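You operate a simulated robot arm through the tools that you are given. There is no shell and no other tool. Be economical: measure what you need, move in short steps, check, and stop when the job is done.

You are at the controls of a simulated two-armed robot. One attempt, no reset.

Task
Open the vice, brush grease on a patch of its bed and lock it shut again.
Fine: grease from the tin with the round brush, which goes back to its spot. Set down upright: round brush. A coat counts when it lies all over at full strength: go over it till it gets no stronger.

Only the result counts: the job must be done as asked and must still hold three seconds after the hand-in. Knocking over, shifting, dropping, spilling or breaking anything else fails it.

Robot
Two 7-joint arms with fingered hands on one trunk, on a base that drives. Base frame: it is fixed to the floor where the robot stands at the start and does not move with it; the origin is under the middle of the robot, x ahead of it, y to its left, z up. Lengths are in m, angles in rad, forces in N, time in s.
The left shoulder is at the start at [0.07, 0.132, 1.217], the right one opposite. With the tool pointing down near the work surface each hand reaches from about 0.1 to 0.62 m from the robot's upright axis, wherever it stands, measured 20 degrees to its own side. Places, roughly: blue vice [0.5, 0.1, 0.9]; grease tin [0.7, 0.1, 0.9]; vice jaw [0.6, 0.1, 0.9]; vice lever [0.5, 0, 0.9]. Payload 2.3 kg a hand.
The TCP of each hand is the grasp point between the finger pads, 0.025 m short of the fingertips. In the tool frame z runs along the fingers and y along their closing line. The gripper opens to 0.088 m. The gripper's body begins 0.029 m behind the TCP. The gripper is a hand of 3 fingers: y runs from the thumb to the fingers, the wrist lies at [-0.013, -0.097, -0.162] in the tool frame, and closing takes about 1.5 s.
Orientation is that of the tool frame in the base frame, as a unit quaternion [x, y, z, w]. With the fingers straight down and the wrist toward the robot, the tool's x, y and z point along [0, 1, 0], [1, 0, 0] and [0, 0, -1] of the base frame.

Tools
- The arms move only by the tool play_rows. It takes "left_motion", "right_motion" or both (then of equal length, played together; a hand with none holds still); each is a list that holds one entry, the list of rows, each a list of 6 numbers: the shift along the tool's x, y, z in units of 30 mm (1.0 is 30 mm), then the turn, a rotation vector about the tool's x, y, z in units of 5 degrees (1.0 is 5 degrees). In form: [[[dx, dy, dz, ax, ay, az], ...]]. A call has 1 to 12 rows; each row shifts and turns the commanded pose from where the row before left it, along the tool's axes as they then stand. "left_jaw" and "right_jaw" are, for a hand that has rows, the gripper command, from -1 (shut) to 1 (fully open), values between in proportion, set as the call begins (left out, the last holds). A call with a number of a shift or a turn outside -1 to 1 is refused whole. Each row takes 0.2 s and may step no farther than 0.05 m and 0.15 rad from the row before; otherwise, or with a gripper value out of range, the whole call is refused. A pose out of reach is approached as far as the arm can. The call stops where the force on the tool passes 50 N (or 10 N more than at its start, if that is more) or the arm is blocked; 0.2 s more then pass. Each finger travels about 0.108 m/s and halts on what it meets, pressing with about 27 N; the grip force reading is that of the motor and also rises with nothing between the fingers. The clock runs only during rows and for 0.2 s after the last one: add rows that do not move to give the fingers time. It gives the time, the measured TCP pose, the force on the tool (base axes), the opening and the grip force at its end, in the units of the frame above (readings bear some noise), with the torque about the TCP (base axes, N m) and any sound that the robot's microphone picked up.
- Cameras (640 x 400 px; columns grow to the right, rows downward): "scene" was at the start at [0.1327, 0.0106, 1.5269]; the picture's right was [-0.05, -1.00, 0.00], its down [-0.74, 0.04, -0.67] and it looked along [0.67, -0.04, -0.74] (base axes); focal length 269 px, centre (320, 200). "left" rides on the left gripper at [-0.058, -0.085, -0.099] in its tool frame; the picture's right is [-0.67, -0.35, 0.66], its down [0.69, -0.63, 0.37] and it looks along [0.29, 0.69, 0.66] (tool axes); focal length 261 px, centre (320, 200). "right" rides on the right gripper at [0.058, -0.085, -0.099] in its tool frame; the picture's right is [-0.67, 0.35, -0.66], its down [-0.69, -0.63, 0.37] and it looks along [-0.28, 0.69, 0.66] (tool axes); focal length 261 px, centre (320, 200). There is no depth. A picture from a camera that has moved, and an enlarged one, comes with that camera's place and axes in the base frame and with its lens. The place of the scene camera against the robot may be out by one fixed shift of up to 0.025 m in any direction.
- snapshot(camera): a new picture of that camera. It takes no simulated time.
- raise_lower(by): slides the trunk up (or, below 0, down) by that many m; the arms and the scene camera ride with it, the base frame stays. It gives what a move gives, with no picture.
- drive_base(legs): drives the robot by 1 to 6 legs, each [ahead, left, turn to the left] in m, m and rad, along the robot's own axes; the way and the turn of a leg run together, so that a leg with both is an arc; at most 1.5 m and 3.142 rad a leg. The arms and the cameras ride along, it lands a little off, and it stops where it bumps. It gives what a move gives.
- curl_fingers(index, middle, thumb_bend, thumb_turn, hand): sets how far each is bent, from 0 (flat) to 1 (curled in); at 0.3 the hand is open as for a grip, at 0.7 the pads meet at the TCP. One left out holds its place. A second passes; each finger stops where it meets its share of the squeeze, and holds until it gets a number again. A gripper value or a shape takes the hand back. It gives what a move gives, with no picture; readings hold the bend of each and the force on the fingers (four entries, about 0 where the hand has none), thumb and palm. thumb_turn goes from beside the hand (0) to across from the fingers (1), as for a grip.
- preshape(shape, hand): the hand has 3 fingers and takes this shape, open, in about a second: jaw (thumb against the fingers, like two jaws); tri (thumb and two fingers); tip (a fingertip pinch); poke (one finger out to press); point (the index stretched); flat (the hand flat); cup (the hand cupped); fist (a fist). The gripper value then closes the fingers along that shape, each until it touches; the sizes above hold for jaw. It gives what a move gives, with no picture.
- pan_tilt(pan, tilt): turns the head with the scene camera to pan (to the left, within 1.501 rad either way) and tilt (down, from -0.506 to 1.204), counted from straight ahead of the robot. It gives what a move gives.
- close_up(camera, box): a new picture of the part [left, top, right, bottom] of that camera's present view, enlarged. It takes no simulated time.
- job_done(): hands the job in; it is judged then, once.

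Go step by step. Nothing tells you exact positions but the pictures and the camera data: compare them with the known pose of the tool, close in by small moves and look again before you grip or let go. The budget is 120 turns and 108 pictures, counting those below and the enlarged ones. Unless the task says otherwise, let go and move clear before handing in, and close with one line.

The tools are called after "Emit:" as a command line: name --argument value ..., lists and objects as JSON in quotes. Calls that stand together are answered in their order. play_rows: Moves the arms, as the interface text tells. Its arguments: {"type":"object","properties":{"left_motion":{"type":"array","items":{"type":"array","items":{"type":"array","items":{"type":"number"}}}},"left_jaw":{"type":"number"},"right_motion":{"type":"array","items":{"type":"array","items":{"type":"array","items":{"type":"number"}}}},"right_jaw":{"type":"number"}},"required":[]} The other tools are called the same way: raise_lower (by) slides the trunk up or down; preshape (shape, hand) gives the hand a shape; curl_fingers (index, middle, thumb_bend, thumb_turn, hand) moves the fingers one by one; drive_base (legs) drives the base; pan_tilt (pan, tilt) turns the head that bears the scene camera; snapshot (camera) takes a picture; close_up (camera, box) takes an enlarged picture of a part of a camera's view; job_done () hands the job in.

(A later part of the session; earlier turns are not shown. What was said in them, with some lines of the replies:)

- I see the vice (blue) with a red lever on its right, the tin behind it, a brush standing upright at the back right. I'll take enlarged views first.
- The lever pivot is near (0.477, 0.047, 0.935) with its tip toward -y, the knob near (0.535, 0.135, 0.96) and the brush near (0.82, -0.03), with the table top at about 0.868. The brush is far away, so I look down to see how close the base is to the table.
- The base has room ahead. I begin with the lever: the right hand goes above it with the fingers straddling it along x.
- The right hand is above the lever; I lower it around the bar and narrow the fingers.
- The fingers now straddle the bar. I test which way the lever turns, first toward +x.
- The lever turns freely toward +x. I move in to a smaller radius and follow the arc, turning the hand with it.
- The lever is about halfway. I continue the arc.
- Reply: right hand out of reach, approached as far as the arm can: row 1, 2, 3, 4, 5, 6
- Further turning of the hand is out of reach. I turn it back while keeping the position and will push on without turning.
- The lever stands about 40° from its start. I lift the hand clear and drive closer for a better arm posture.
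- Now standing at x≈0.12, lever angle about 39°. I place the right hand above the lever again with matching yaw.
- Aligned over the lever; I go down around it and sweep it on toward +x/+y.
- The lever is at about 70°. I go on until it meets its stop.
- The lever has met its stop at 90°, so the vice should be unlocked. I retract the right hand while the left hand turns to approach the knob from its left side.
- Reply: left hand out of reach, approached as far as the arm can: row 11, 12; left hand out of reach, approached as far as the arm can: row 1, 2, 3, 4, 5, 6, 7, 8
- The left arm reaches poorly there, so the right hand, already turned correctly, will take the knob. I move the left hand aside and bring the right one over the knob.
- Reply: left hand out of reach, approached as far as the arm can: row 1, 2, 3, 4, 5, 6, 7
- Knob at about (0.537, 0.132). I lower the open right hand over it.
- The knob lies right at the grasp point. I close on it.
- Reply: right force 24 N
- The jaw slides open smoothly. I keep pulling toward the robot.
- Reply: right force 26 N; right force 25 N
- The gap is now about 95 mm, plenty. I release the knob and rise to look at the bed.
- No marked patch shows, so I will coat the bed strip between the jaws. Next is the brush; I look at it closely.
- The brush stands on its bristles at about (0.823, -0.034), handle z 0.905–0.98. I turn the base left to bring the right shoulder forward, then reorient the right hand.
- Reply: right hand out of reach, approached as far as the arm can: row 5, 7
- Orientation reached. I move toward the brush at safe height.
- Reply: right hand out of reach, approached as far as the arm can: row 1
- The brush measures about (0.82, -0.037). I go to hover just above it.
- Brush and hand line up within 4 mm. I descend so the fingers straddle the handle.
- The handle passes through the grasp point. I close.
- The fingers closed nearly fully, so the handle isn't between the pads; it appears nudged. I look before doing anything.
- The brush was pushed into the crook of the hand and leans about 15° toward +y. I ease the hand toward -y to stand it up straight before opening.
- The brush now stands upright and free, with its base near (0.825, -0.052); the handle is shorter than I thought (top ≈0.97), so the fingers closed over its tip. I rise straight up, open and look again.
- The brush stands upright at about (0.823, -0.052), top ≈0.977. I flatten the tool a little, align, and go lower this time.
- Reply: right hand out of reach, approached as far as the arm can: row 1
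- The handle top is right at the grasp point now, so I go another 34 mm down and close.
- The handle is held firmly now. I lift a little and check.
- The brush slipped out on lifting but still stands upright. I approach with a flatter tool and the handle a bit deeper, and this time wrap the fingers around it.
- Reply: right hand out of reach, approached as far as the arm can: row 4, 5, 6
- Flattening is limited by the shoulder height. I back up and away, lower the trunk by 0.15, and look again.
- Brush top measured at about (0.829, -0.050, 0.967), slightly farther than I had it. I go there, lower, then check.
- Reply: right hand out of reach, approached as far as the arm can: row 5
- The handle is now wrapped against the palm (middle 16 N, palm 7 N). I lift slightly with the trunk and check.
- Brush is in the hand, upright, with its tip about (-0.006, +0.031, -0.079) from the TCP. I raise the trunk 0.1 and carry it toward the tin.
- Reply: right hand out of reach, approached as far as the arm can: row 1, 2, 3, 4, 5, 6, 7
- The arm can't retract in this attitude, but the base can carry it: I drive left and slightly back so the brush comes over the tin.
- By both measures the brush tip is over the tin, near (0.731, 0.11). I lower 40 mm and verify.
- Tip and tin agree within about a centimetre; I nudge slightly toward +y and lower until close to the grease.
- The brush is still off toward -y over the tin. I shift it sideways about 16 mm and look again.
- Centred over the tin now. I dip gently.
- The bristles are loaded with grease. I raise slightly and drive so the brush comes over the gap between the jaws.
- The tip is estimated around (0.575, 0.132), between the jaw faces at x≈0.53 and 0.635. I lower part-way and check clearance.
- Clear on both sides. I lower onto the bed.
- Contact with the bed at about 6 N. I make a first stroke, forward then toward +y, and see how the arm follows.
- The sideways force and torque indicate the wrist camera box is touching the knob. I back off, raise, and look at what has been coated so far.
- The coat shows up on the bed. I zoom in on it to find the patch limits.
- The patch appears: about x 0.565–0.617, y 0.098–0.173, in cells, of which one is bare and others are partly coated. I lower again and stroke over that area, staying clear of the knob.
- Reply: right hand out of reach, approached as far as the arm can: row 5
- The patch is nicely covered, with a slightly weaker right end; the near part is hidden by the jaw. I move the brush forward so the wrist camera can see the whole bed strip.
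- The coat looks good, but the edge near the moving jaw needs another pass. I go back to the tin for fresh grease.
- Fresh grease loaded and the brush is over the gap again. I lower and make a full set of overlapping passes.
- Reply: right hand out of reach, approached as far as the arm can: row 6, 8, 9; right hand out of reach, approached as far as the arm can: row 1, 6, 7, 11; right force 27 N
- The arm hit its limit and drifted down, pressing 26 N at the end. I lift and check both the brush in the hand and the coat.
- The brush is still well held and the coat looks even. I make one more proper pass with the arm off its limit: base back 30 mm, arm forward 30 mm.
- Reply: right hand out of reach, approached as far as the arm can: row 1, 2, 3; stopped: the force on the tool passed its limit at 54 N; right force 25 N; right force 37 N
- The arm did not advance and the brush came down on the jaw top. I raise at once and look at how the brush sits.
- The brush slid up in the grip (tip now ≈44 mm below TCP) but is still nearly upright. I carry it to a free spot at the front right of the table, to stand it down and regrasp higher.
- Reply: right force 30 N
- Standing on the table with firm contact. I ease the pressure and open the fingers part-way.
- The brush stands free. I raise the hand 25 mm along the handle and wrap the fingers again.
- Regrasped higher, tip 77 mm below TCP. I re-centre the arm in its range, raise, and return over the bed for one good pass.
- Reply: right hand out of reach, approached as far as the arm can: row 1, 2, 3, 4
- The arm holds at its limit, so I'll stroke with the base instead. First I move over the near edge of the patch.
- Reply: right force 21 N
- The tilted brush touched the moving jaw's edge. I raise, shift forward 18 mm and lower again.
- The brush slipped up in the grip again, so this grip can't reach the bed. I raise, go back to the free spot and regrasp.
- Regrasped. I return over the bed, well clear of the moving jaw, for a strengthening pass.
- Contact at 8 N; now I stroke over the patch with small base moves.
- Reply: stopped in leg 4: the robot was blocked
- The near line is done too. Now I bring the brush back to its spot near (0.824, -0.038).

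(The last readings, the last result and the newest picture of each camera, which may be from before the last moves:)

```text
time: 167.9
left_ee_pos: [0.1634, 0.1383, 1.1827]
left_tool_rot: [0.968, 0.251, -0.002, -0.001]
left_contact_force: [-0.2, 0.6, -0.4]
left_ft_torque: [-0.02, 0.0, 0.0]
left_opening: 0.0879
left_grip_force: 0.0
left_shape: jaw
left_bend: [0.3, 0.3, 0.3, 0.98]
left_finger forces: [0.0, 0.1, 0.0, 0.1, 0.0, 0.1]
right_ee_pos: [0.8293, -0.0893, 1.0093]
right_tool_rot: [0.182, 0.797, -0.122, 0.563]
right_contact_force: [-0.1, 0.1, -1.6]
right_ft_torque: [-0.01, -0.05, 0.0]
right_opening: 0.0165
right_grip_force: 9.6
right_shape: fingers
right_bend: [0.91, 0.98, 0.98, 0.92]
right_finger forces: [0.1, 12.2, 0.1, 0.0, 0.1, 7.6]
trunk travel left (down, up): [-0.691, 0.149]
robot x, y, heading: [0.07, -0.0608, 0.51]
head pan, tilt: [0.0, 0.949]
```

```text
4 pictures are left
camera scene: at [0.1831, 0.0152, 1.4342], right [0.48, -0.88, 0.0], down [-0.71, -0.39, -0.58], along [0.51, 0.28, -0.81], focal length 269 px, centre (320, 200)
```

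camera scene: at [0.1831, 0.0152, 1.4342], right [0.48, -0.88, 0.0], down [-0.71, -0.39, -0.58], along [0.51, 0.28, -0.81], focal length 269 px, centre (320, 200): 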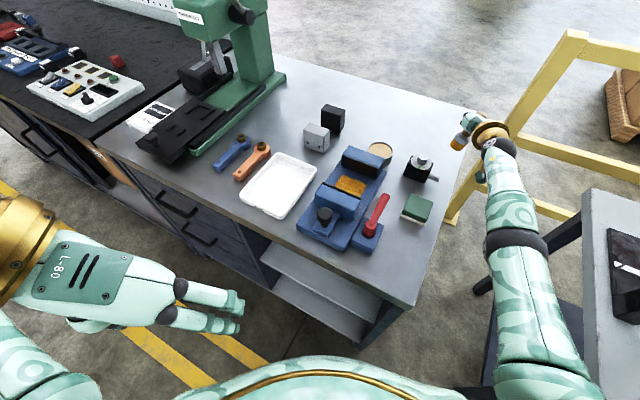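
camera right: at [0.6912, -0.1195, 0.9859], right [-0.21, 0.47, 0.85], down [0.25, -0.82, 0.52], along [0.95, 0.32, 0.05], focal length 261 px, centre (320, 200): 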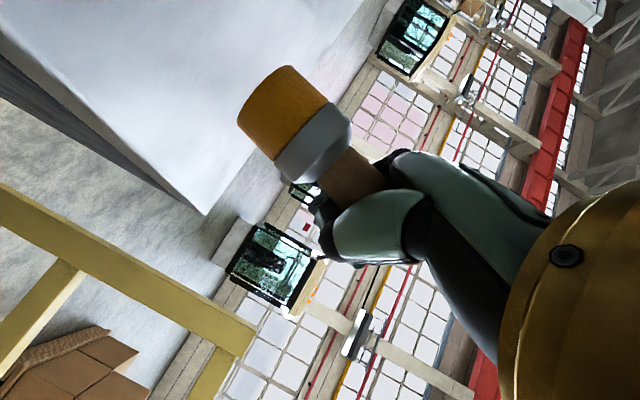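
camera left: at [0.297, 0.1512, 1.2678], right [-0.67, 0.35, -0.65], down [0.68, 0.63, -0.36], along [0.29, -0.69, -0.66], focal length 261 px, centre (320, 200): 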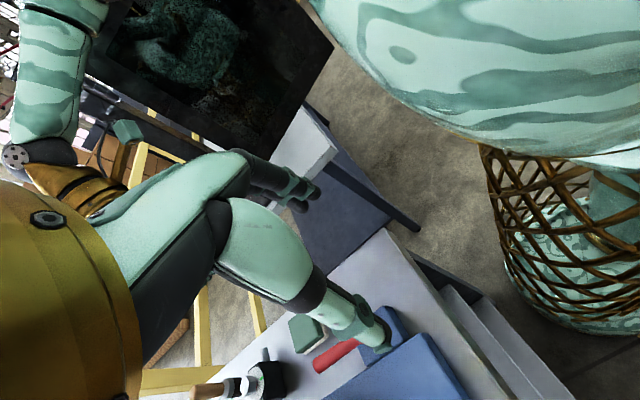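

Coat looks complete. I check the brush position relative to the tin with one enlarged view.

Emit:
close_up --camera "scene" --box '[345, 105, 485, 205]'

```text
4.00 times, centred on (415, 155) of scene
camera zoom: at [0.1831, 0.0152, 1.4342], right [0.48, -0.88, 0.0], down [-0.71, -0.39, -0.58], along [0.51, 0.28, -0.81], focal length 1076 px, centre (-60, 380)
```

zoom: 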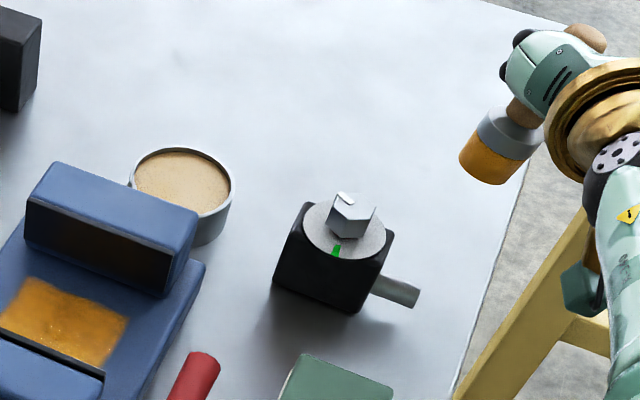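

Relative to the tin and the dial block, the brush must go 18 mm in +x and 28 mm in +y. I shift and lower.

Emit:
drive_base --legs '[[0.0294, 0.0157, 0]]'

Emit:
raise_lower --by -0.055

Emit:
raise_lower --by -0.007

```text
time: 168.8
left_ee_pos: [0.1782, 0.1627, 1.1844]
left_tool_rot: [0.968, 0.249, 0.0, -0.002]
left_contact_force: [0.0, -0.7, -0.4]
left_ft_torque: [0.02, 0.02, 0.02]
left_opening: 0.0876
left_grip_force: 0.2
left_shape: jaw
left_bend: [0.3, 0.3, 0.3, 0.98]
left_finger forces: [0.1, 0.1, 0.0, 0.0, 0.1, 0.0]
right_ee_pos: [0.8449, -0.0667, 1.0099]
right_tool_rot: [0.183, 0.796, -0.12, 0.564]
right_contact_force: [-0.6, -0.6, -1.2]
right_ft_torque: [-0.07, -0.04, -0.03]
right_opening: 0.0168
right_grip_force: 9.9
right_shape: fingers
right_bend: [0.91, 0.98, 0.98, 0.92]
right_finger forces: [0.1, 12.1, 0.0, 0.1, 0.0, 7.6]
trunk travel left (down, up): [-0.691, 0.149]
robot x, y, heading: [0.0921, -0.0282, 0.5]
head pan, tilt: [0.0, 0.949]
```

```text
time: 169.7
left_ee_pos: [0.1805, 0.1654, 1.1283]
left_tool_rot: [0.968, 0.249, -0.002, -0.002]
left_contact_force: [-0.3, 0.0, 0.1]
left_ft_torque: [-0.02, 0.01, 0.0]
left_opening: 0.0878
left_grip_force: 0.1
left_shape: jaw
left_bend: [0.3, 0.3, 0.3, 0.98]
left_finger forces: [0.0, 0.1, 0.0, 0.1, 0.0, 0.1]
right_ee_pos: [0.8478, -0.0618, 0.9539]
right_tool_rot: [0.182, 0.797, -0.122, 0.563]
right_contact_force: [-0.3, 0.6, -0.1]
right_ft_torque: [-0.03, -0.03, 0.0]
right_opening: 0.0169
right_grip_force: 9.9
right_shape: fingers
right_bend: [0.91, 0.98, 0.98, 0.92]
right_finger forces: [0.0, 12.2, 0.0, 0.0, 0.0, 7.6]
trunk travel left (down, up): [-0.636, 0.204]
robot x, y, heading: [0.089, -0.0313, 0.506]
head pan, tilt: [0.0, 0.949]
```

```text
time: 170.3
left_ee_pos: [0.1814, 0.1658, 1.1211]
left_tool_rot: [0.968, 0.25, -0.001, 0.0]
left_contact_force: [0.5, -0.2, 0.0]
left_ft_torque: [0.0, 0.0, 0.02]
left_opening: 0.0878
left_grip_force: 0.1
left_shape: jaw
left_bend: [0.3, 0.3, 0.3, 0.98]
left_finger forces: [0.0, 0.0, 0.0, 0.0, 0.0, 0.1]
right_ee_pos: [0.8483, -0.0614, 0.9474]
right_tool_rot: [0.182, 0.797, -0.122, 0.563]
right_contact_force: [-0.8, 0.0, -1.3]
right_ft_torque: [0.0, -0.02, 0.0]
right_opening: 0.0167
right_grip_force: 9.9
right_shape: fingers
right_bend: [0.91, 0.98, 0.98, 0.92]
right_finger forces: [0.1, 12.1, 0.1, 0.0, 0.0, 7.6]
trunk travel left (down, up): [-0.629, 0.211]
robot x, y, heading: [0.091, -0.032, 0.504]
head pan, tilt: [0.0, 0.949]
```

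Emit:
raise_lower --by -0.004

Emit:
raise_lower --by -0.003

```text
time: 170.8
left_ee_pos: [0.1819, 0.1664, 1.1161]
left_tool_rot: [0.968, 0.249, -0.001, 0.0]
left_contact_force: [0.7, 0.4, 0.1]
left_ft_torque: [0.03, 0.01, -0.03]
left_opening: 0.0876
left_grip_force: 0.0
left_shape: jaw
left_bend: [0.3, 0.3, 0.3, 0.98]
left_finger forces: [0.0, 0.1, 0.0, 0.0, 0.0, 0.0]
right_ee_pos: [0.8474, -0.0617, 0.9438]
right_tool_rot: [0.182, 0.796, -0.122, 0.564]
right_contact_force: [-0.2, -0.3, -0.7]
right_ft_torque: [-0.02, -0.07, 0.0]
right_opening: 0.0167
right_grip_force: 9.7
right_shape: fingers
right_bend: [0.91, 0.98, 0.98, 0.92]
right_finger forces: [0.0, 12.2, 0.0, 0.0, 0.0, 7.6]
trunk travel left (down, up): [-0.625, 0.215]
robot x, y, heading: [0.09, -0.0336, 0.508]
head pan, tilt: [0.0, 0.949]
```

```text
time: 171.3
left_ee_pos: [0.1806, 0.1666, 1.1137]
left_tool_rot: [0.968, 0.25, 0.0, 0.0]
left_contact_force: [0.4, 0.4, -0.3]
left_ft_torque: [-0.04, 0.02, -0.02]
left_opening: 0.0876
left_grip_force: 0.1
left_shape: jaw
left_bend: [0.3, 0.3, 0.3, 0.98]
left_finger forces: [0.0, 0.0, 0.1, 0.1, 0.0, 0.1]
right_ee_pos: [0.8478, -0.0612, 0.943]
right_tool_rot: [0.183, 0.795, -0.121, 0.566]
right_contact_force: [-0.5, 0.4, 6.5]
right_ft_torque: [0.1, 0.13, -0.01]
right_opening: 0.0166
right_grip_force: 10.2
right_shape: fingers
right_bend: [0.91, 0.98, 0.98, 0.92]
right_finger forces: [0.0, 11.7, 0.1, 0.0, 0.1, 8.6]
trunk travel left (down, up): [-0.622, 0.218]
robot x, y, heading: [0.0915, -0.0322, 0.502]
head pan, tilt: [0.0, 0.949]
```

Brush stands on its spot with light pressure. I open the hand and rise straight up.

Emit:
curl_fingers --hand "right" --index 0.5 --middle 0.5 --thumb_bend 0.5

Emit:
curl_fingers --hand "right" --index 0.3 --middle 0.3 --thumb_bend 0.3

Emit:
raise_lower --by 0.12

Emit:
snapshot --camera "right"

```text
time: 172.3
left_ee_pos: [0.1808, 0.1663, 1.1135]
left_tool_rot: [0.968, 0.25, -0.001, -0.001]
left_contact_force: [1.0, 0.3, 0.0]
left_ft_torque: [-0.01, 0.01, 0.01]
left_opening: 0.0877
left_grip_force: 0.0
left_shape: jaw
left_bend: [0.3, 0.3, 0.3, 0.98]
left_finger forces: [0.1, 0.1, 0.0, 0.0, 0.0, 0.0]
right_ee_pos: [0.847, -0.062, 0.9392]
right_tool_rot: [0.182, 0.797, -0.122, 0.563]
right_contact_force: [0.4, 0.3, 1.0]
right_ft_torque: [0.0, 0.0, 0.0]
right_opening: 0.0411
right_grip_force: 0.1
right_shape: fingers
right_bend: [0.5, 0.5, 0.5, 0.97]
right_finger forces: [0.0, 0.0, 0.1, 0.1, 0.1, 0.1]
trunk travel left (down, up): [-0.622, 0.218]
robot x, y, heading: [0.0904, -0.0276, 0.506]
head pan, tilt: [0.0, 0.949]
```

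```text
time: 173.3
left_ee_pos: [0.1814, 0.1658, 1.115]
left_tool_rot: [0.968, 0.25, -0.001, -0.001]
left_contact_force: [-0.4, -0.3, -0.4]
left_ft_torque: [0.01, -0.01, 0.02]
left_opening: 0.0874
left_grip_force: 0.1
left_shape: jaw
left_bend: [0.3, 0.3, 0.3, 0.98]
left_finger forces: [0.0, 0.0, 0.1, 0.0, 0.0, 0.0]
right_ee_pos: [0.8466, -0.0615, 0.9404]
right_tool_rot: [0.182, 0.797, -0.122, 0.563]
right_contact_force: [-0.1, 0.5, 0.1]
right_ft_torque: [-0.01, -0.01, 0.0]
right_opening: 0.0848
right_grip_force: 0.1
right_shape: fingers
right_bend: [0.3, 0.3, 0.3, 0.97]
right_finger forces: [0.0, 0.0, 0.0, 0.0, 0.1, 0.1]
trunk travel left (down, up): [-0.622, 0.218]
robot x, y, heading: [0.088, -0.0311, 0.5]
head pan, tilt: [0.0, 0.949]
```

```text
time: 174.8
left_ee_pos: [0.1816, 0.1671, 1.2336]
left_tool_rot: [0.968, 0.25, -0.001, -0.001]
left_contact_force: [0.1, -0.1, -0.4]
left_ft_torque: [-0.03, 0.0, 0.03]
left_opening: 0.0878
left_grip_force: 0.1
left_shape: jaw
left_bend: [0.3, 0.3, 0.3, 0.98]
left_finger forces: [0.0, 0.0, 0.0, 0.0, 0.1, 0.0]
right_ee_pos: [0.8467, -0.062, 1.0606]
right_tool_rot: [0.182, 0.797, -0.122, 0.563]
right_contact_force: [-0.4, 0.5, -0.4]
right_ft_torque: [0.01, -0.02, -0.03]
right_opening: 0.0844
right_grip_force: 0.1
right_shape: fingers
right_bend: [0.3, 0.3, 0.3, 0.97]
right_finger forces: [0.0, 0.1, 0.0, 0.0, 0.0, 0.0]
trunk travel left (down, up): [-0.742, 0.098]
robot x, y, heading: [0.0927, -0.0311, 0.501]
head pan, tilt: [0.0, 0.949]
```

```text
2 pictures are left
camera right: at [0.7093, -0.092, 1.0369], right [-0.21, 0.47, 0.85], down [0.25, -0.82, 0.52], along [0.95, 0.32, 0.05], focal length 261 px, centre (320, 200)
```

right: 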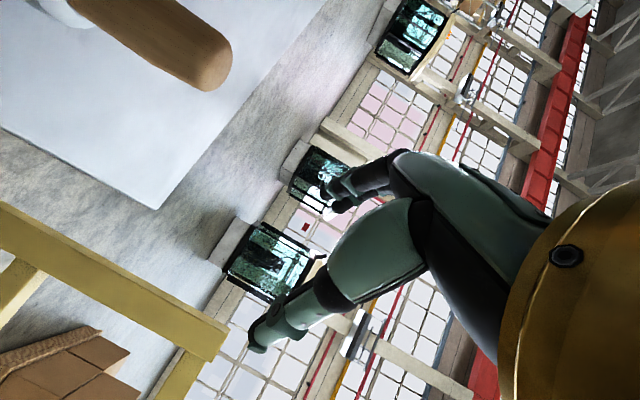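

The brush stands free. I raise the trunk and fold the right arm back the way it came, before a relative check of the brush.

Emit:
raise_lower --by 0.05

Emit:
play_rows --right_motion '[[[0, 0, 0, 0, 1, 0], [0, 0, 0, 0, 1, 0], [0, 0, 0, 0, 1, 0], [0, 0, 0, 0, 1, 0], [0.4, -0.1, -0.8, 0, 0, 0], [0.4, -0.1, -0.8, 0, 0, 0], [0.4, -0.1, -0.8, 0, 0, 0], [0.4, -0.1, -0.8, 0, 0, 0], [0.4, -0.1, -0.8, 0, 0, 0], [0.4, -0.1, -0.8, 0, 0, 0]]]'

Emit:
play_rows --right_motion '[[[0.535, -0.126, -0.785, 0, 0, 0], [0.535, -0.126, -0.785, 0, 0, 0], [0.535, -0.126, -0.785, 0, 0, 0], [0.535, -0.126, -0.785, 0, 0, 0], [0.535, -0.126, -0.785, 0, 0, 0], [0.535, -0.126, -0.785, 0, 0, 0], [0.535, -0.126, -0.785, 0, 0, 0]]]'

```text
time: 175.8
left_ee_pos: [0.1817, 0.1659, 1.2856]
left_tool_rot: [0.968, 0.25, 0.0, -0.001]
left_contact_force: [-0.5, -0.2, 0.4]
left_ft_torque: [-0.03, 0.0, 0.0]
left_opening: 0.0875
left_grip_force: 0.0
left_shape: jaw
left_bend: [0.3, 0.3, 0.3, 0.98]
left_finger forces: [0.1, 0.0, 0.0, 0.1, 0.0, 0.0]
right_ee_pos: [0.8471, -0.0609, 1.1094]
right_tool_rot: [0.182, 0.797, -0.122, 0.563]
right_contact_force: [-0.2, 0.4, -0.9]
right_ft_torque: [0.01, 0.02, 0.01]
right_opening: 0.0844
right_grip_force: 0.1
right_shape: fingers
right_bend: [0.3, 0.3, 0.3, 0.97]
right_finger forces: [0.0, 0.0, 0.0, 0.1, 0.1, 0.1]
trunk travel left (down, up): [-0.792, 0.048]
robot x, y, heading: [0.0874, -0.0324, 0.503]
head pan, tilt: [0.0, 0.949]
```

```text
time: 178.0
left_ee_pos: [0.1794, 0.1645, 1.2851]
left_tool_rot: [0.968, 0.249, 0.0, 0.0]
left_contact_force: [0.7, 0.3, 0.3]
left_ft_torque: [0.01, -0.03, 0.0]
left_opening: 0.0875
left_grip_force: 0.0
left_shape: jaw
left_bend: [0.3, 0.3, 0.3, 0.98]
left_finger forces: [0.0, 0.0, 0.0, 0.1, 0.1, 0.0]
right_ee_pos: [0.6668, 0.011, 1.1145]
right_tool_rot: [0.2, 0.882, -0.089, 0.417]
right_contact_force: [0.1, 0.1, -0.4]
right_ft_torque: [-0.01, -0.02, -0.01]
right_opening: 0.0844
right_grip_force: 0.0
right_shape: fingers
right_bend: [0.3, 0.3, 0.3, 0.97]
right_finger forces: [0.0, 0.0, 0.0, 0.0, 0.1, 0.1]
right hand out of reach, approached as far as the arm can: row 2, 3, 4
trunk travel left (down, up): [-0.792, 0.048]
robot x, y, heading: [0.0886, -0.0282, 0.514]
head pan, tilt: [0.0, 0.949]
```

```text
time: 179.6
left_ee_pos: [0.18, 0.1657, 1.2833]
left_tool_rot: [0.968, 0.249, 0.0, -0.001]
left_contact_force: [-0.7, 0.6, 0.2]
left_ft_torque: [-0.02, -0.02, 0.01]
left_opening: 0.0876
left_grip_force: 0.1
left_shape: jaw
left_bend: [0.3, 0.3, 0.3, 0.98]
left_finger forces: [0.1, 0.0, 0.0, 0.0, 0.0, 0.0]
right_ee_pos: [0.4751, 0.0711, 1.1342]
right_tool_rot: [0.203, 0.883, -0.086, 0.414]
right_contact_force: [-0.2, 0.8, 0.6]
right_ft_torque: [-0.02, -0.05, 0.02]
right_opening: 0.0844
right_grip_force: 0.1
right_shape: fingers
right_bend: [0.3, 0.3, 0.3, 0.97]
right_finger forces: [0.0, 0.1, 0.1, 0.0, 0.1, 0.0]
trunk travel left (down, up): [-0.792, 0.048]
robot x, y, heading: [0.0924, -0.0325, 0.499]
head pan, tilt: [0.0, 0.949]
```

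Emit:
play_rows --right_motion '[[[0, 0, 0, 0, 1, 0], [0, 0, 0, 0, 1, 0], [0, 0, 0, 0, 1, 0], [0, 0, 0, 0, 1, 0], [0, 0, 0, 0, 1, 0], [0, 0, 0, 0, 1, 0], [0, 0, 0, 0, 1, 0], [0, 0, 0, 0, 1, 0], [0, 0, 0, 0, 1, 0], [0, 0, 0, 0, 1, 0]]]'

Emit:
play_rows --right_motion '[[[0, -0.9, 0, 0, 0, -0.97], [0, -0.9, 0, 0, 0, -0.97], [0, -0.9, 0, 0, 0, -0.97], [0, -0.9, 0, 0, 0, -0.97], [0, 0, 0, 0, 0, -0.97], [0, 0, 0, 0, 0, -0.97], [0, 0, 0, 0, 0, -0.97], [0, 0, 0, 0, 0, -0.97], [0, 0, 0, 0, 0, -0.97], [0, 0, 0, 0, 0, -0.97], [0, 0, 0, 0, 0, -0.97]]]'

Emit:
close_up --camera "scene" --box '[300, 115, 480, 235]'

```text
time: 181.8
left_ee_pos: [0.1812, 0.166, 1.284]
left_tool_rot: [0.968, 0.249, -0.001, 0.0]
left_contact_force: [0.2, 0.2, -0.4]
left_ft_torque: [0.01, 0.0, -0.01]
left_opening: 0.0876
left_grip_force: 0.2
left_shape: jaw
left_bend: [0.3, 0.3, 0.3, 0.98]
left_finger forces: [0.0, 0.0, 0.0, 0.0, 0.0, 0.1]
right_ee_pos: [0.4769, 0.0712, 1.1332]
right_tool_rot: [0.219, 0.976, 0.005, 0.004]
right_contact_force: [0.6, 0.4, 0.4]
right_ft_torque: [-0.01, -0.01, 0.02]
right_opening: 0.0843
right_grip_force: 0.2
right_shape: fingers
right_bend: [0.3, 0.3, 0.3, 0.97]
right_finger forces: [0.0, 0.1, 0.0, 0.0, 0.1, 0.0]
trunk travel left (down, up): [-0.792, 0.048]
robot x, y, heading: [0.0914, -0.0318, 0.506]
head pan, tilt: [0.0, 0.949]
```

```text
time: 184.2
left_ee_pos: [0.1822, 0.1646, 1.2846]
left_tool_rot: [0.968, 0.249, -0.001, 0.0]
left_contact_force: [0.1, 0.0, 0.0]
left_ft_torque: [-0.01, -0.04, 0.0]
left_opening: 0.0876
left_grip_force: 0.0
left_shape: jaw
left_bend: [0.3, 0.3, 0.3, 0.98]
left_finger forces: [0.1, 0.1, 0.1, 0.0, 0.0, 0.0]
right_ee_pos: [0.4414, -0.0217, 1.1315]
right_tool_rot: [-0.243, 0.97, 0.003, 0.006]
right_contact_force: [-0.1, -0.4, 0.0]
right_ft_torque: [-0.01, 0.02, 0.03]
right_opening: 0.0848
right_grip_force: 0.2
right_shape: fingers
right_bend: [0.3, 0.3, 0.3, 0.97]
right_finger forces: [0.0, 0.0, 0.1, 0.0, 0.0, 0.0]
right hand out of reach, approached as far as the arm can: row 3
trunk travel left (down, up): [-0.792, 0.048]
robot x, y, heading: [0.0913, -0.03, 0.5]
head pan, tilt: [0.0, 0.949]
```

```text
3.33 times, centred on (390, 175) of scene
camera zoom: at [0.2015, 0.0431, 1.5352], right [0.48, -0.88, 0.0], down [-0.71, -0.39, -0.58], along [0.51, 0.28, -0.81], focal length 896 px, centre (87, 283)
```

zoom: 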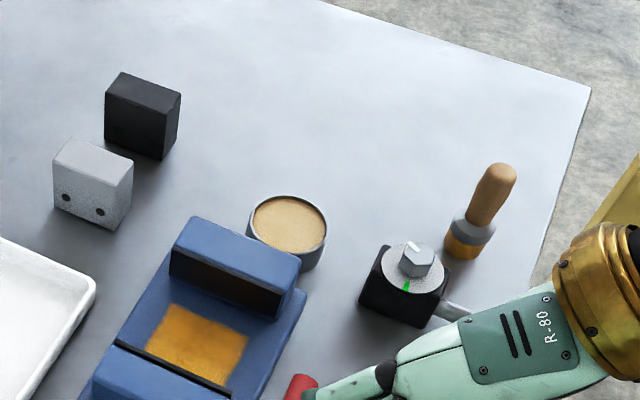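

The coat covers the whole patch and the brush stands upright within about 2 cm of where it was. I now turn the base back to face the vice.

Emit:
drive_base --legs '[[0.038, 0.015, 0], [0, 0, -0.5]]'

```text
time: 186.5
left_ee_pos: [0.2915, 0.1319, 1.284]
left_tool_rot: [1.0, 0.005, -0.001, 0.0]
left_contact_force: [0.0, 0.5, -0.2]
left_ft_torque: [-0.02, 0.03, -0.03]
left_opening: 0.0875
left_grip_force: 0.0
left_shape: jaw
left_bend: [0.3, 0.3, 0.3, 0.98]
left_finger forces: [0.1, 0.0, 0.0, 0.0, 0.0, 0.0]
right_ee_pos: [0.4306, -0.1567, 1.1319]
right_tool_rot: [0.003, 1.0, 0.0, 0.006]
right_contact_force: [-0.8, -0.6, -0.1]
right_ft_torque: [0.03, 0.0, -0.05]
right_opening: 0.0844
right_grip_force: 0.0
right_shape: fingers
right_bend: [0.3, 0.3, 0.3, 0.97]
right_finger forces: [0.1, 0.0, 0.0, 0.0, 0.1, 0.0]
trunk travel left (down, up): [-0.792, 0.048]
robot x, y, heading: [0.1172, 0.0012, 0.009]
head pan, tilt: [0.0, 0.949]
```

The hand is back in the knob attitude. I move over the knob's last known place (0.437, 0.13).

Emit:
play_rows --right_motion '[[[-0.02, 0.87, 0.1, 0, 0, 0], [-0.02, 0.87, 0.1, 0, 0, 0], [-0.02, 0.87, 0.1, 0, 0, 0], [-0.02, 0.87, 0.1, 0, 0, 0], [-0.02, 0.87, 0.1, 0, 0, 0], [-0.02, 0.87, 0.1, 0, 0, 0], [-0.02, 0.87, 0.1, 0, 0, 0], [-0.02, 0.87, 0.1, 0, 0, 0], [-0.02, 0.87, 0.1, 0, 0, 0], [-0.02, 0.87, 0.1, 0, 0, 0], [0, 0.87, 0.1, 0, 0, 0]]]' --right_jaw 1

```text
time: 188.9
left_ee_pos: [0.291, 0.1317, 1.284]
left_tool_rot: [1.0, 0.006, -0.001, 0.0]
left_contact_force: [-0.3, 0.6, 0.2]
left_ft_torque: [-0.03, 0.01, 0.01]
left_opening: 0.0875
left_grip_force: 0.1
left_shape: jaw
left_bend: [0.3, 0.3, 0.3, 0.98]
left_finger forces: [0.0, 0.0, 0.1, 0.1, 0.1, 0.0]
right_ee_pos: [0.4378, 0.1307, 1.098]
right_tool_rot: [0.003, 1.0, 0.001, 0.007]
right_contact_force: [1.1, -0.1, -0.8]
right_ft_torque: [-0.03, 0.0, -0.03]
right_opening: 0.0878
right_grip_force: 0.0
right_shape: jaw
right_bend: [0.3, 0.3, 0.3, 0.97]
right_finger forces: [0.0, 0.0, 0.1, 0.0, 0.0, 0.0]
trunk travel left (down, up): [-0.792, 0.048]
robot x, y, heading: [0.1143, -0.0006, 0.006]
head pan, tilt: [0.0, 0.949]
```

Emit:
play_rows --right_motion '[[[0, 0, 0.75, 0, 0, 0], [0, 0, 0.75, 0, 0, 0], [0, 0, 0.75, 0, 0, 0], [0, 0, 0.75, 0, 0, 0], [0, 0, 0.75, 0, 0, 0], [0, 0, 0.72, 0, 0, 0]]]'

Emit:
play_rows --right_motion '[[[0, 0, 0, 0, 0, 0], [0, 0, 0, 0, 0, 0], [0, 0, 0, 0, 0, 0], [0, 0, 0, 0, 0, 0], [0, 0, 0, 0, 0, 0], [0, 0, 0, 0, 0, 0], [0, 0, 0, 0, 0, 0]]]' --right_jaw -1

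```text
time: 190.3
left_ee_pos: [0.2916, 0.131, 1.2844]
left_tool_rot: [1.0, 0.006, -0.001, -0.001]
left_contact_force: [0.0, -0.2, -0.1]
left_ft_torque: [0.01, -0.04, 0.02]
left_opening: 0.0875
left_grip_force: 0.1
left_shape: jaw
left_bend: [0.3, 0.3, 0.3, 0.98]
left_finger forces: [0.0, 0.1, 0.0, 0.0, 0.0, 0.1]
right_ee_pos: [0.439, 0.1299, 0.9653]
right_tool_rot: [0.002, 1.0, 0.001, 0.007]
right_contact_force: [-0.3, 1.1, 1.2]
right_ft_torque: [0.02, -0.01, -0.03]
right_opening: 0.0878
right_grip_force: 0.1
right_shape: jaw
right_bend: [0.3, 0.3, 0.3, 0.97]
right_finger forces: [0.0, 0.0, 0.0, 0.1, 0.1, 0.0]
trunk travel left (down, up): [-0.792, 0.048]
robot x, y, heading: [0.1194, -0.0007, 0.005]
head pan, tilt: [0.0, 0.949]
```

```text
time: 191.9
left_ee_pos: [0.2942, 0.131, 1.2834]
left_tool_rot: [1.0, 0.005, -0.002, -0.001]
left_contact_force: [-0.3, 0.3, -0.1]
left_ft_torque: [0.01, -0.04, -0.04]
left_opening: 0.0877
left_grip_force: 0.0
left_shape: jaw
left_bend: [0.3, 0.3, 0.3, 0.98]
left_finger forces: [0.0, 0.0, 0.0, 0.0, 0.0, 0.0]
right_ee_pos: [0.4406, 0.131, 0.9646]
right_tool_rot: [0.002, 1.0, 0.0, 0.006]
right_contact_force: [-2.5, -2.9, -20.7]
right_ft_torque: [-0.07, 0.03, 0.0]
right_opening: 0.0195
right_grip_force: 26.8
right_shape: jaw
right_bend: [0.74, 0.57, 0.75, 1.0]
right_finger forces: [16.9, 7.6, 0.0, 0.1, 27.2, 0.0]
trunk travel left (down, up): [-0.792, 0.048]
robot x, y, heading: [0.1188, 0.0005, 0.006]
head pan, tilt: [0.0, 0.949]
```

The knob is gripped as before. I push the jaw shut toward +x.

Emit:
play_rows --right_motion '[[[-0.3, 0, 0, 0, 0, 0], [-0.3, 0, 0, 0, 0, 0], [-0.3, 0, 0, 0, 0, 0], [-0.3, 0, 0, 0, 0, 0], [-0.3, 0, 0, 0, 0, 0], [-0.3, 0, 0, 0, 0, 0], [-0.3, 0, 0, 0, 0, 0], [-0.3, 0, 0, 0, 0, 0], [-0.3, 0, 0, 0, 0, 0], [-0.3, 0, 0, 0, 0, 0]]]'

Emit:
play_rows --right_motion '[[[-0.15, 0, 0, 0, 0, 0], [-0.15, 0, 0, 0, 0, 0], [-0.15, 0, 0, 0, 0, 0], [-0.15, 0, 0, 0, 0, 0]]]'

```text
time: 194.1
left_ee_pos: [0.2965, 0.1317, 1.2818]
left_tool_rot: [1.0, 0.005, -0.003, -0.001]
left_contact_force: [0.7, 0.6, 1.0]
left_ft_torque: [0.0, -0.02, -0.02]
left_opening: 0.0875
left_grip_force: 0.0
left_shape: jaw
left_bend: [0.3, 0.3, 0.3, 0.98]
left_finger forces: [0.0, 0.0, 0.0, 0.1, 0.0, 0.1]
right_ee_pos: [0.5336, 0.1297, 0.9648]
right_tool_rot: [0.001, 1.0, 0.0, 0.004]
right_contact_force: [-1.9, -1.2, -23.1]
right_ft_torque: [-0.11, -0.01, 0.03]
right_opening: 0.0189
right_grip_force: 26.9
right_shape: jaw
right_bend: [0.74, 0.57, 0.75, 1.0]
right_finger forces: [17.9, 8.1, 0.0, 0.0, 25.9, 0.0]
trunk travel left (down, up): [-0.792, 0.048]
robot x, y, heading: [0.1185, -0.0, 0.006]
head pan, tilt: [0.0, 0.949]
```

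```text
time: 195.1
left_ee_pos: [0.2887, 0.1314, 1.2849]
left_tool_rot: [1.0, 0.004, 0.0, 0.0]
left_contact_force: [-0.3, -0.6, 0.5]
left_ft_torque: [0.0, 0.03, -0.02]
left_opening: 0.0875
left_grip_force: 0.0
left_shape: jaw
left_bend: [0.3, 0.3, 0.3, 0.98]
left_finger forces: [0.0, 0.0, 0.0, 0.0, 0.1, 0.1]
right_ee_pos: [0.5378, 0.1301, 0.9639]
right_tool_rot: [-0.006, 1.0, -0.003, -0.003]
right_contact_force: [-16.7, -2.3, -16.6]
right_ft_torque: [-0.06, 0.11, 0.17]
right_opening: 0.0188
right_grip_force: 26.8
right_shape: jaw
right_bend: [0.74, 0.6, 0.76, 0.99]
right_finger forces: [21.1, 5.6, 0.1, 0.0, 24.9, 0.1]
trunk travel left (down, up): [-0.792, 0.048]
robot x, y, heading: [0.1172, -0.0017, 0.011]
head pan, tilt: [0.0, 0.949]
stopped in row 4 (right hand): the force on the tool passed its limit at 51 N (the readings are from after the stop); the commanded pose is now the measured one
```

The jaw is shut against its stop. I release, rise, and move over the lever.

Emit:
play_rows --right_motion '[[[0, 0, 0, 0, 0, 0], [0, 0, 0, 0, 0, 0], [0, 0, 0, 0, 0, 0], [0, 0, 0, 0, 0, 0], [0, 0, -0.6, 0, 0, 0], [0, 0, -0.8, 0, 0, 0], [0, 0, -0.8, 0, 0, 0], [0, 0, -0.8, 0, 0, 0], [0, -0.7, -0.3, 0, 0, 0], [0, -0.7, 0, 0, 0, 0], [0, -0.7, 0, 0, 0, 0], [0, -0.7, 0, 0, 0, 0]]]' --right_jaw 1

Emit:
play_rows --right_motion '[[[0, 0, 0, 0, 0, 0], [0, 0, 0, 0, 0, 0], [0, 0, 0, 0, 0, 0]]]' --right_jaw 0.2

```text
time: 197.7
left_ee_pos: [0.2914, 0.1303, 1.2838]
left_tool_rot: [1.0, 0.005, -0.001, -0.001]
left_contact_force: [0.4, 0.1, -0.3]
left_ft_torque: [-0.02, -0.01, 0.01]
left_opening: 0.0876
left_grip_force: 0.0
left_shape: jaw
left_bend: [0.3, 0.3, 0.3, 0.98]
left_finger forces: [0.0, 0.0, 0.0, 0.1, 0.1, 0.0]
right_ee_pos: [0.5445, 0.0438, 1.0641]
right_tool_rot: [-0.003, 1.0, -0.001, 0.002]
right_contact_force: [1.3, -0.3, 0.1]
right_ft_torque: [0.03, -0.03, 0.0]
right_opening: 0.0878
right_grip_force: 0.1
right_shape: jaw
right_bend: [0.3, 0.3, 0.3, 0.98]
right_finger forces: [0.0, 0.0, 0.1, 0.0, 0.1, 0.1]
trunk travel left (down, up): [-0.792, 0.048]
robot x, y, heading: [0.1178, 0.0034, 0.006]
head pan, tilt: [0.0, 0.949]
```

```text
time: 198.5
left_ee_pos: [0.2908, 0.1308, 1.2849]
left_tool_rot: [1.0, 0.005, -0.001, -0.001]
left_contact_force: [-0.6, 0.0, 0.2]
left_ft_torque: [0.02, 0.03, 0.01]
left_opening: 0.0878
left_grip_force: 0.0
left_shape: jaw
left_bend: [0.3, 0.3, 0.3, 0.98]
left_finger forces: [0.1, 0.0, 0.0, 0.1, 0.0, 0.1]
right_ee_pos: [0.5428, 0.0464, 1.0643]
right_tool_rot: [-0.003, 1.0, -0.002, 0.002]
right_contact_force: [0.1, -0.2, -0.4]
right_ft_torque: [0.0, 0.05, 0.02]
right_opening: 0.0536
right_grip_force: 0.1
right_shape: jaw
right_bend: [0.29, 0.4, 0.64, 1.0]
right_finger forces: [0.1, 0.0, 0.1, 0.1, 0.0, 0.0]
trunk travel left (down, up): [-0.792, 0.048]
robot x, y, heading: [0.1194, 0.0011, 0.009]
head pan, tilt: [0.0, 0.949]
```

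Emit:
play_rows --right_motion '[[[0.27, 0, 0.75, 0, 0, 0], [0, 0, 0.75, 0, 0, 0], [0, 0, 0.75, 0, 0, 0], [0, 0, 0.75, 0, 0, 0], [0, 0, 0.73, 0, 0, 0]]]'

Emit:
play_rows --right_motion '[[[0, -0.17, 0, 0, 0, 1], [0, -0.17, 0, 0, 0, 1], [0, -0.17, 0, 0, 0, 1], [0, -0.17, 0, 0, 0, 1], [0, -0.17, 0, 0, 0, 1], [0, -0.17, 0, 0, 0, 1], [0, -0.17, 0, 0, 0, 1], [0, -0.17, 0, 0, 0, 1], [0, -0.17, 0, 0, 0, 1]]]'

```text
time: 199.7
left_ee_pos: [0.2911, 0.1304, 1.285]
left_tool_rot: [1.0, 0.006, -0.002, -0.001]
left_contact_force: [-0.2, 0.7, 0.0]
left_ft_torque: [0.03, 0.01, 0.01]
left_opening: 0.0876
left_grip_force: 0.2
left_shape: jaw
left_bend: [0.3, 0.3, 0.3, 0.98]
left_finger forces: [0.0, 0.0, 0.0, 0.0, 0.1, 0.0]
right_ee_pos: [0.5353, 0.047, 0.9492]
right_tool_rot: [-0.003, 1.0, -0.001, 0.001]
right_contact_force: [-0.4, 0.1, -0.4]
right_ft_torque: [-0.01, 0.0, 0.0]
right_opening: 0.0531
right_grip_force: 0.0
right_shape: jaw
right_bend: [0.29, 0.4, 0.64, 1.0]
right_finger forces: [0.0, 0.0, 0.1, 0.0, 0.0, 0.1]
trunk travel left (down, up): [-0.792, 0.048]
robot x, y, heading: [0.1138, -0.0003, 0.01]
head pan, tilt: [0.0, 0.949]
```

```text
time: 201.7
left_ee_pos: [0.291, 0.1325, 1.2839]
left_tool_rot: [1.0, 0.006, -0.001, 0.0]
left_contact_force: [-0.7, -0.3, 0.0]
left_ft_torque: [0.01, -0.02, -0.01]
left_opening: 0.0875
left_grip_force: 0.0
left_shape: jaw
left_bend: [0.3, 0.3, 0.3, 0.98]
left_finger forces: [0.0, 0.0, 0.1, 0.0, 0.1, 0.0]
right_ee_pos: [0.522, 0.0055, 0.9516]
right_tool_rot: [0.381, 0.925, -0.003, 0.001]
right_contact_force: [0.5, 1.3, -2.9]
right_ft_torque: [-0.02, 0.04, 0.07]
right_opening: 0.0543
right_grip_force: 0.1
right_shape: jaw
right_bend: [0.29, 0.39, 0.64, 1.0]
right_finger forces: [0.4, 2.8, 0.0, 0.1, 0.0, 0.0]
trunk travel left (down, up): [-0.792, 0.048]
robot x, y, heading: [0.1165, -0.0003, 0.009]
head pan, tilt: [0.0, 0.949]
```

The finger is pushing the lever back. I continue the arc.

Emit:
play_rows --right_motion '[[[0, -0.18, 0, 0, 0, 1], [0, -0.18, 0, 0, 0, 1], [0, -0.18, 0, 0, 0, 1], [0, -0.18, 0, 0, 0, 1], [0, -0.18, 0, 0, 0, 1], [0, -0.18, 0, 0, 0, 1], [0, -0.18, 0, 0, 0, 1], [0, -0.18, 0, 0, 0, 1], [0, -0.18, 0, 0, 0, 1]]]'

Emit:
play_rows --right_motion '[[[0, -0.2, 0, 0, 0, 0], [0, -0.2, 0, 0, 0, 0], [0, -0.2, 0, 0, 0, 0]]]'

```text
time: 203.7
left_ee_pos: [0.2901, 0.1327, 1.2839]
left_tool_rot: [1.0, 0.006, -0.001, 0.0]
left_contact_force: [-0.6, 0.4, -0.2]
left_ft_torque: [0.01, -0.03, -0.04]
left_opening: 0.0876
left_grip_force: 0.0
left_shape: jaw
left_bend: [0.3, 0.3, 0.3, 0.98]
left_finger forces: [0.0, 0.0, 0.1, 0.1, 0.0, 0.0]
right_ee_pos: [0.4775, -0.0155, 0.9513]
right_tool_rot: [0.706, 0.708, -0.001, 0.002]
right_contact_force: [0.9, 2.8, -2.4]
right_ft_torque: [0.07, -0.03, 0.02]
right_opening: 0.0542
right_grip_force: 0.1
right_shape: jaw
right_bend: [0.29, 0.39, 0.64, 1.0]
right_finger forces: [0.5, 1.8, 0.0, 0.0, 0.1, 0.0]
trunk travel left (down, up): [-0.792, 0.048]
robot x, y, heading: [0.117, -0.0012, 0.011]
head pan, tilt: [0.0, 0.949]
```

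```text
time: 204.5
left_ee_pos: [0.2921, 0.1302, 1.2831]
left_tool_rot: [1.0, 0.005, -0.002, -0.001]
left_contact_force: [0.6, -0.6, -0.8]
left_ft_torque: [-0.02, -0.04, -0.01]
left_opening: 0.0876
left_grip_force: 0.0
left_shape: jaw
left_bend: [0.3, 0.3, 0.3, 0.98]
left_finger forces: [0.1, 0.0, 0.0, 0.0, 0.0, 0.0]
right_ee_pos: [0.4606, -0.0164, 0.951]
right_tool_rot: [0.706, 0.708, 0.0, 0.002]
right_contact_force: [3.7, -1.8, -1.1]
right_ft_torque: [-0.04, -0.01, -0.05]
right_opening: 0.0549
right_grip_force: 0.0
right_shape: jaw
right_bend: [0.28, 0.4, 0.64, 1.0]
right_finger forces: [2.3, 1.1, 0.0, 0.0, 0.0, 0.0]
trunk travel left (down, up): [-0.792, 0.048]
robot x, y, heading: [0.1163, -0.0007, 0.011]
head pan, tilt: [0.0, 0.949]
```

Emit:
play_rows --right_motion '[[[0, -0.15, 0, 0, 0, 0], [0, -0.15, 0, 0, 0, 0], [0, -0.15, 0, 0, 0, 0]]]'

Emit:
play_rows --right_motion '[[[0, -0.12, 0, 0, 0, 0], [0, -0.12, 0, 0, 0, 0]]]'

```text
time: 205.3
left_ee_pos: [0.2966, 0.1301, 1.2841]
left_tool_rot: [1.0, 0.005, -0.003, -0.002]
left_contact_force: [-0.1, 0.0, 0.9]
left_ft_torque: [0.01, 0.0, -0.02]
left_opening: 0.0879
left_grip_force: 0.0
left_shape: jaw
left_bend: [0.3, 0.3, 0.3, 0.98]
left_finger forces: [0.1, 0.0, 0.1, 0.0, 0.1, 0.0]
right_ee_pos: [0.4501, -0.0159, 0.9489]
right_tool_rot: [0.706, 0.708, -0.001, 0.001]
right_contact_force: [11.9, -2.9, -1.3]
right_ft_torque: [-0.02, -0.1, -0.14]
right_opening: 0.0579
right_grip_force: 0.1
right_shape: jaw
right_bend: [0.25, 0.37, 0.64, 1.0]
right_finger forces: [7.3, 3.8, 0.0, 0.0, 0.1, 0.0]
trunk travel left (down, up): [-0.792, 0.048]
robot x, y, heading: [0.1148, 0.0009, 0.006]
head pan, tilt: [0.0, 0.949]
```

```text
time: 205.9
left_ee_pos: [0.2994, 0.1305, 1.2834]
left_tool_rot: [1.0, 0.006, -0.004, -0.001]
left_contact_force: [0.7, 0.3, -0.6]
left_ft_torque: [0.02, 0.0, 0.01]
left_opening: 0.0875
left_grip_force: 0.1
left_shape: jaw
left_bend: [0.3, 0.3, 0.3, 0.98]
left_finger forces: [0.0, 0.0, 0.0, 0.1, 0.0, 0.0]
right_ee_pos: [0.4467, -0.0176, 0.949]
right_tool_rot: [0.706, 0.709, -0.001, 0.001]
right_contact_force: [19.6, -2.9, 0.7]
right_ft_torque: [-0.02, -0.22, -0.11]
right_opening: 0.0603
right_grip_force: 0.0
right_shape: jaw
right_bend: [0.22, 0.34, 0.64, 1.0]
right_finger forces: [11.7, 6.3, 0.1, 0.1, 0.0, 0.0]
trunk travel left (down, up): [-0.792, 0.048]
robot x, y, heading: [0.1161, 0.0045, 0.007]
head pan, tilt: [0.0, 0.949]
```

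The lever is hard against its locked stop (20 N). I back off, rise clear and take the last picture.

Emit:
play_rows --right_motion '[[[0, 0.4, 0, 0, 0, 0], [0, 0.4, 0, 0, 0, 0], [0, 0, -0.8, 0, 0, 0], [0, 0, -0.8, 0, 0, 0], [0, 0, -0.8, 0, 0, 0], [0, 0, -0.8, 0, 0, 0], [0, 0, -0.8, 0, 0, 0], [-0.8, 0, -0.4, 0, 0, 0], [-0.8, 0, -0.4, 0, 0, 0], [-0.8, -0.3, -0.4, 0, 0, 0], [-0.8, -0.3, 0, 0, 0, 0]]]'

Emit:
snapshot --camera "scene"

```text
time: 208.3
left_ee_pos: [0.2914, 0.13, 1.2831]
left_tool_rot: [1.0, 0.005, -0.001, -0.001]
left_contact_force: [-0.4, -0.3, 0.2]
left_ft_torque: [-0.02, -0.01, -0.01]
left_opening: 0.0877
left_grip_force: 0.1
left_shape: jaw
left_bend: [0.3, 0.3, 0.3, 0.98]
left_finger forces: [0.0, 0.1, 0.0, 0.0, 0.0, 0.0]
right_ee_pos: [0.4533, -0.1125, 1.1093]
right_tool_rot: [0.705, 0.709, 0.0, 0.001]
right_contact_force: [-0.2, 0.3, 0.7]
right_ft_torque: [0.04, -0.03, -0.02]
right_opening: 0.0534
right_grip_force: 0.0
right_shape: jaw
right_bend: [0.29, 0.4, 0.64, 1.0]
right_finger forces: [0.0, 0.1, 0.0, 0.1, 0.0, 0.0]
right hand out of reach, approached as far as the arm can: row 11
trunk travel left (down, up): [-0.792, 0.048]
robot x, y, heading: [0.1185, -0.0005, 0.013]
head pan, tilt: [0.0, 0.949]
```

```text
0 pictures are left
camera scene: at [0.2439, 0.015, 1.5352], right [0.01, -1.0, 0.0], down [-0.81, -0.01, -0.58], along [0.58, 0.01, -0.81], focal length 269 px, centre (320, 200)
```

scene: 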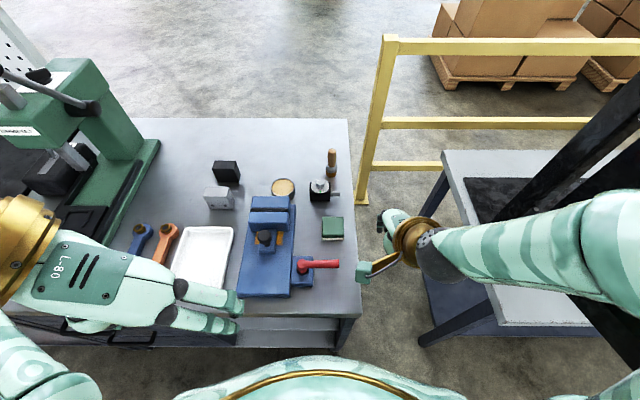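

The jaw is shut, the lever is back in its locked position, the patch is coated and the brush is standing upright at its spot, with both hands clear. I hand in.

Emit:
job_done

```text
The job is handed in.
```

I opened the vice, greased the patch on its bed, slid the jaw shut and turned the lever back against its locked stop; the brush stands upright about 2 cm from where it first stood. The near edge of the patch, beside the moving jaw, was never fully in view while I coated it, so I judged it by the passes I made there and by the orange showing beside the closed jaw.
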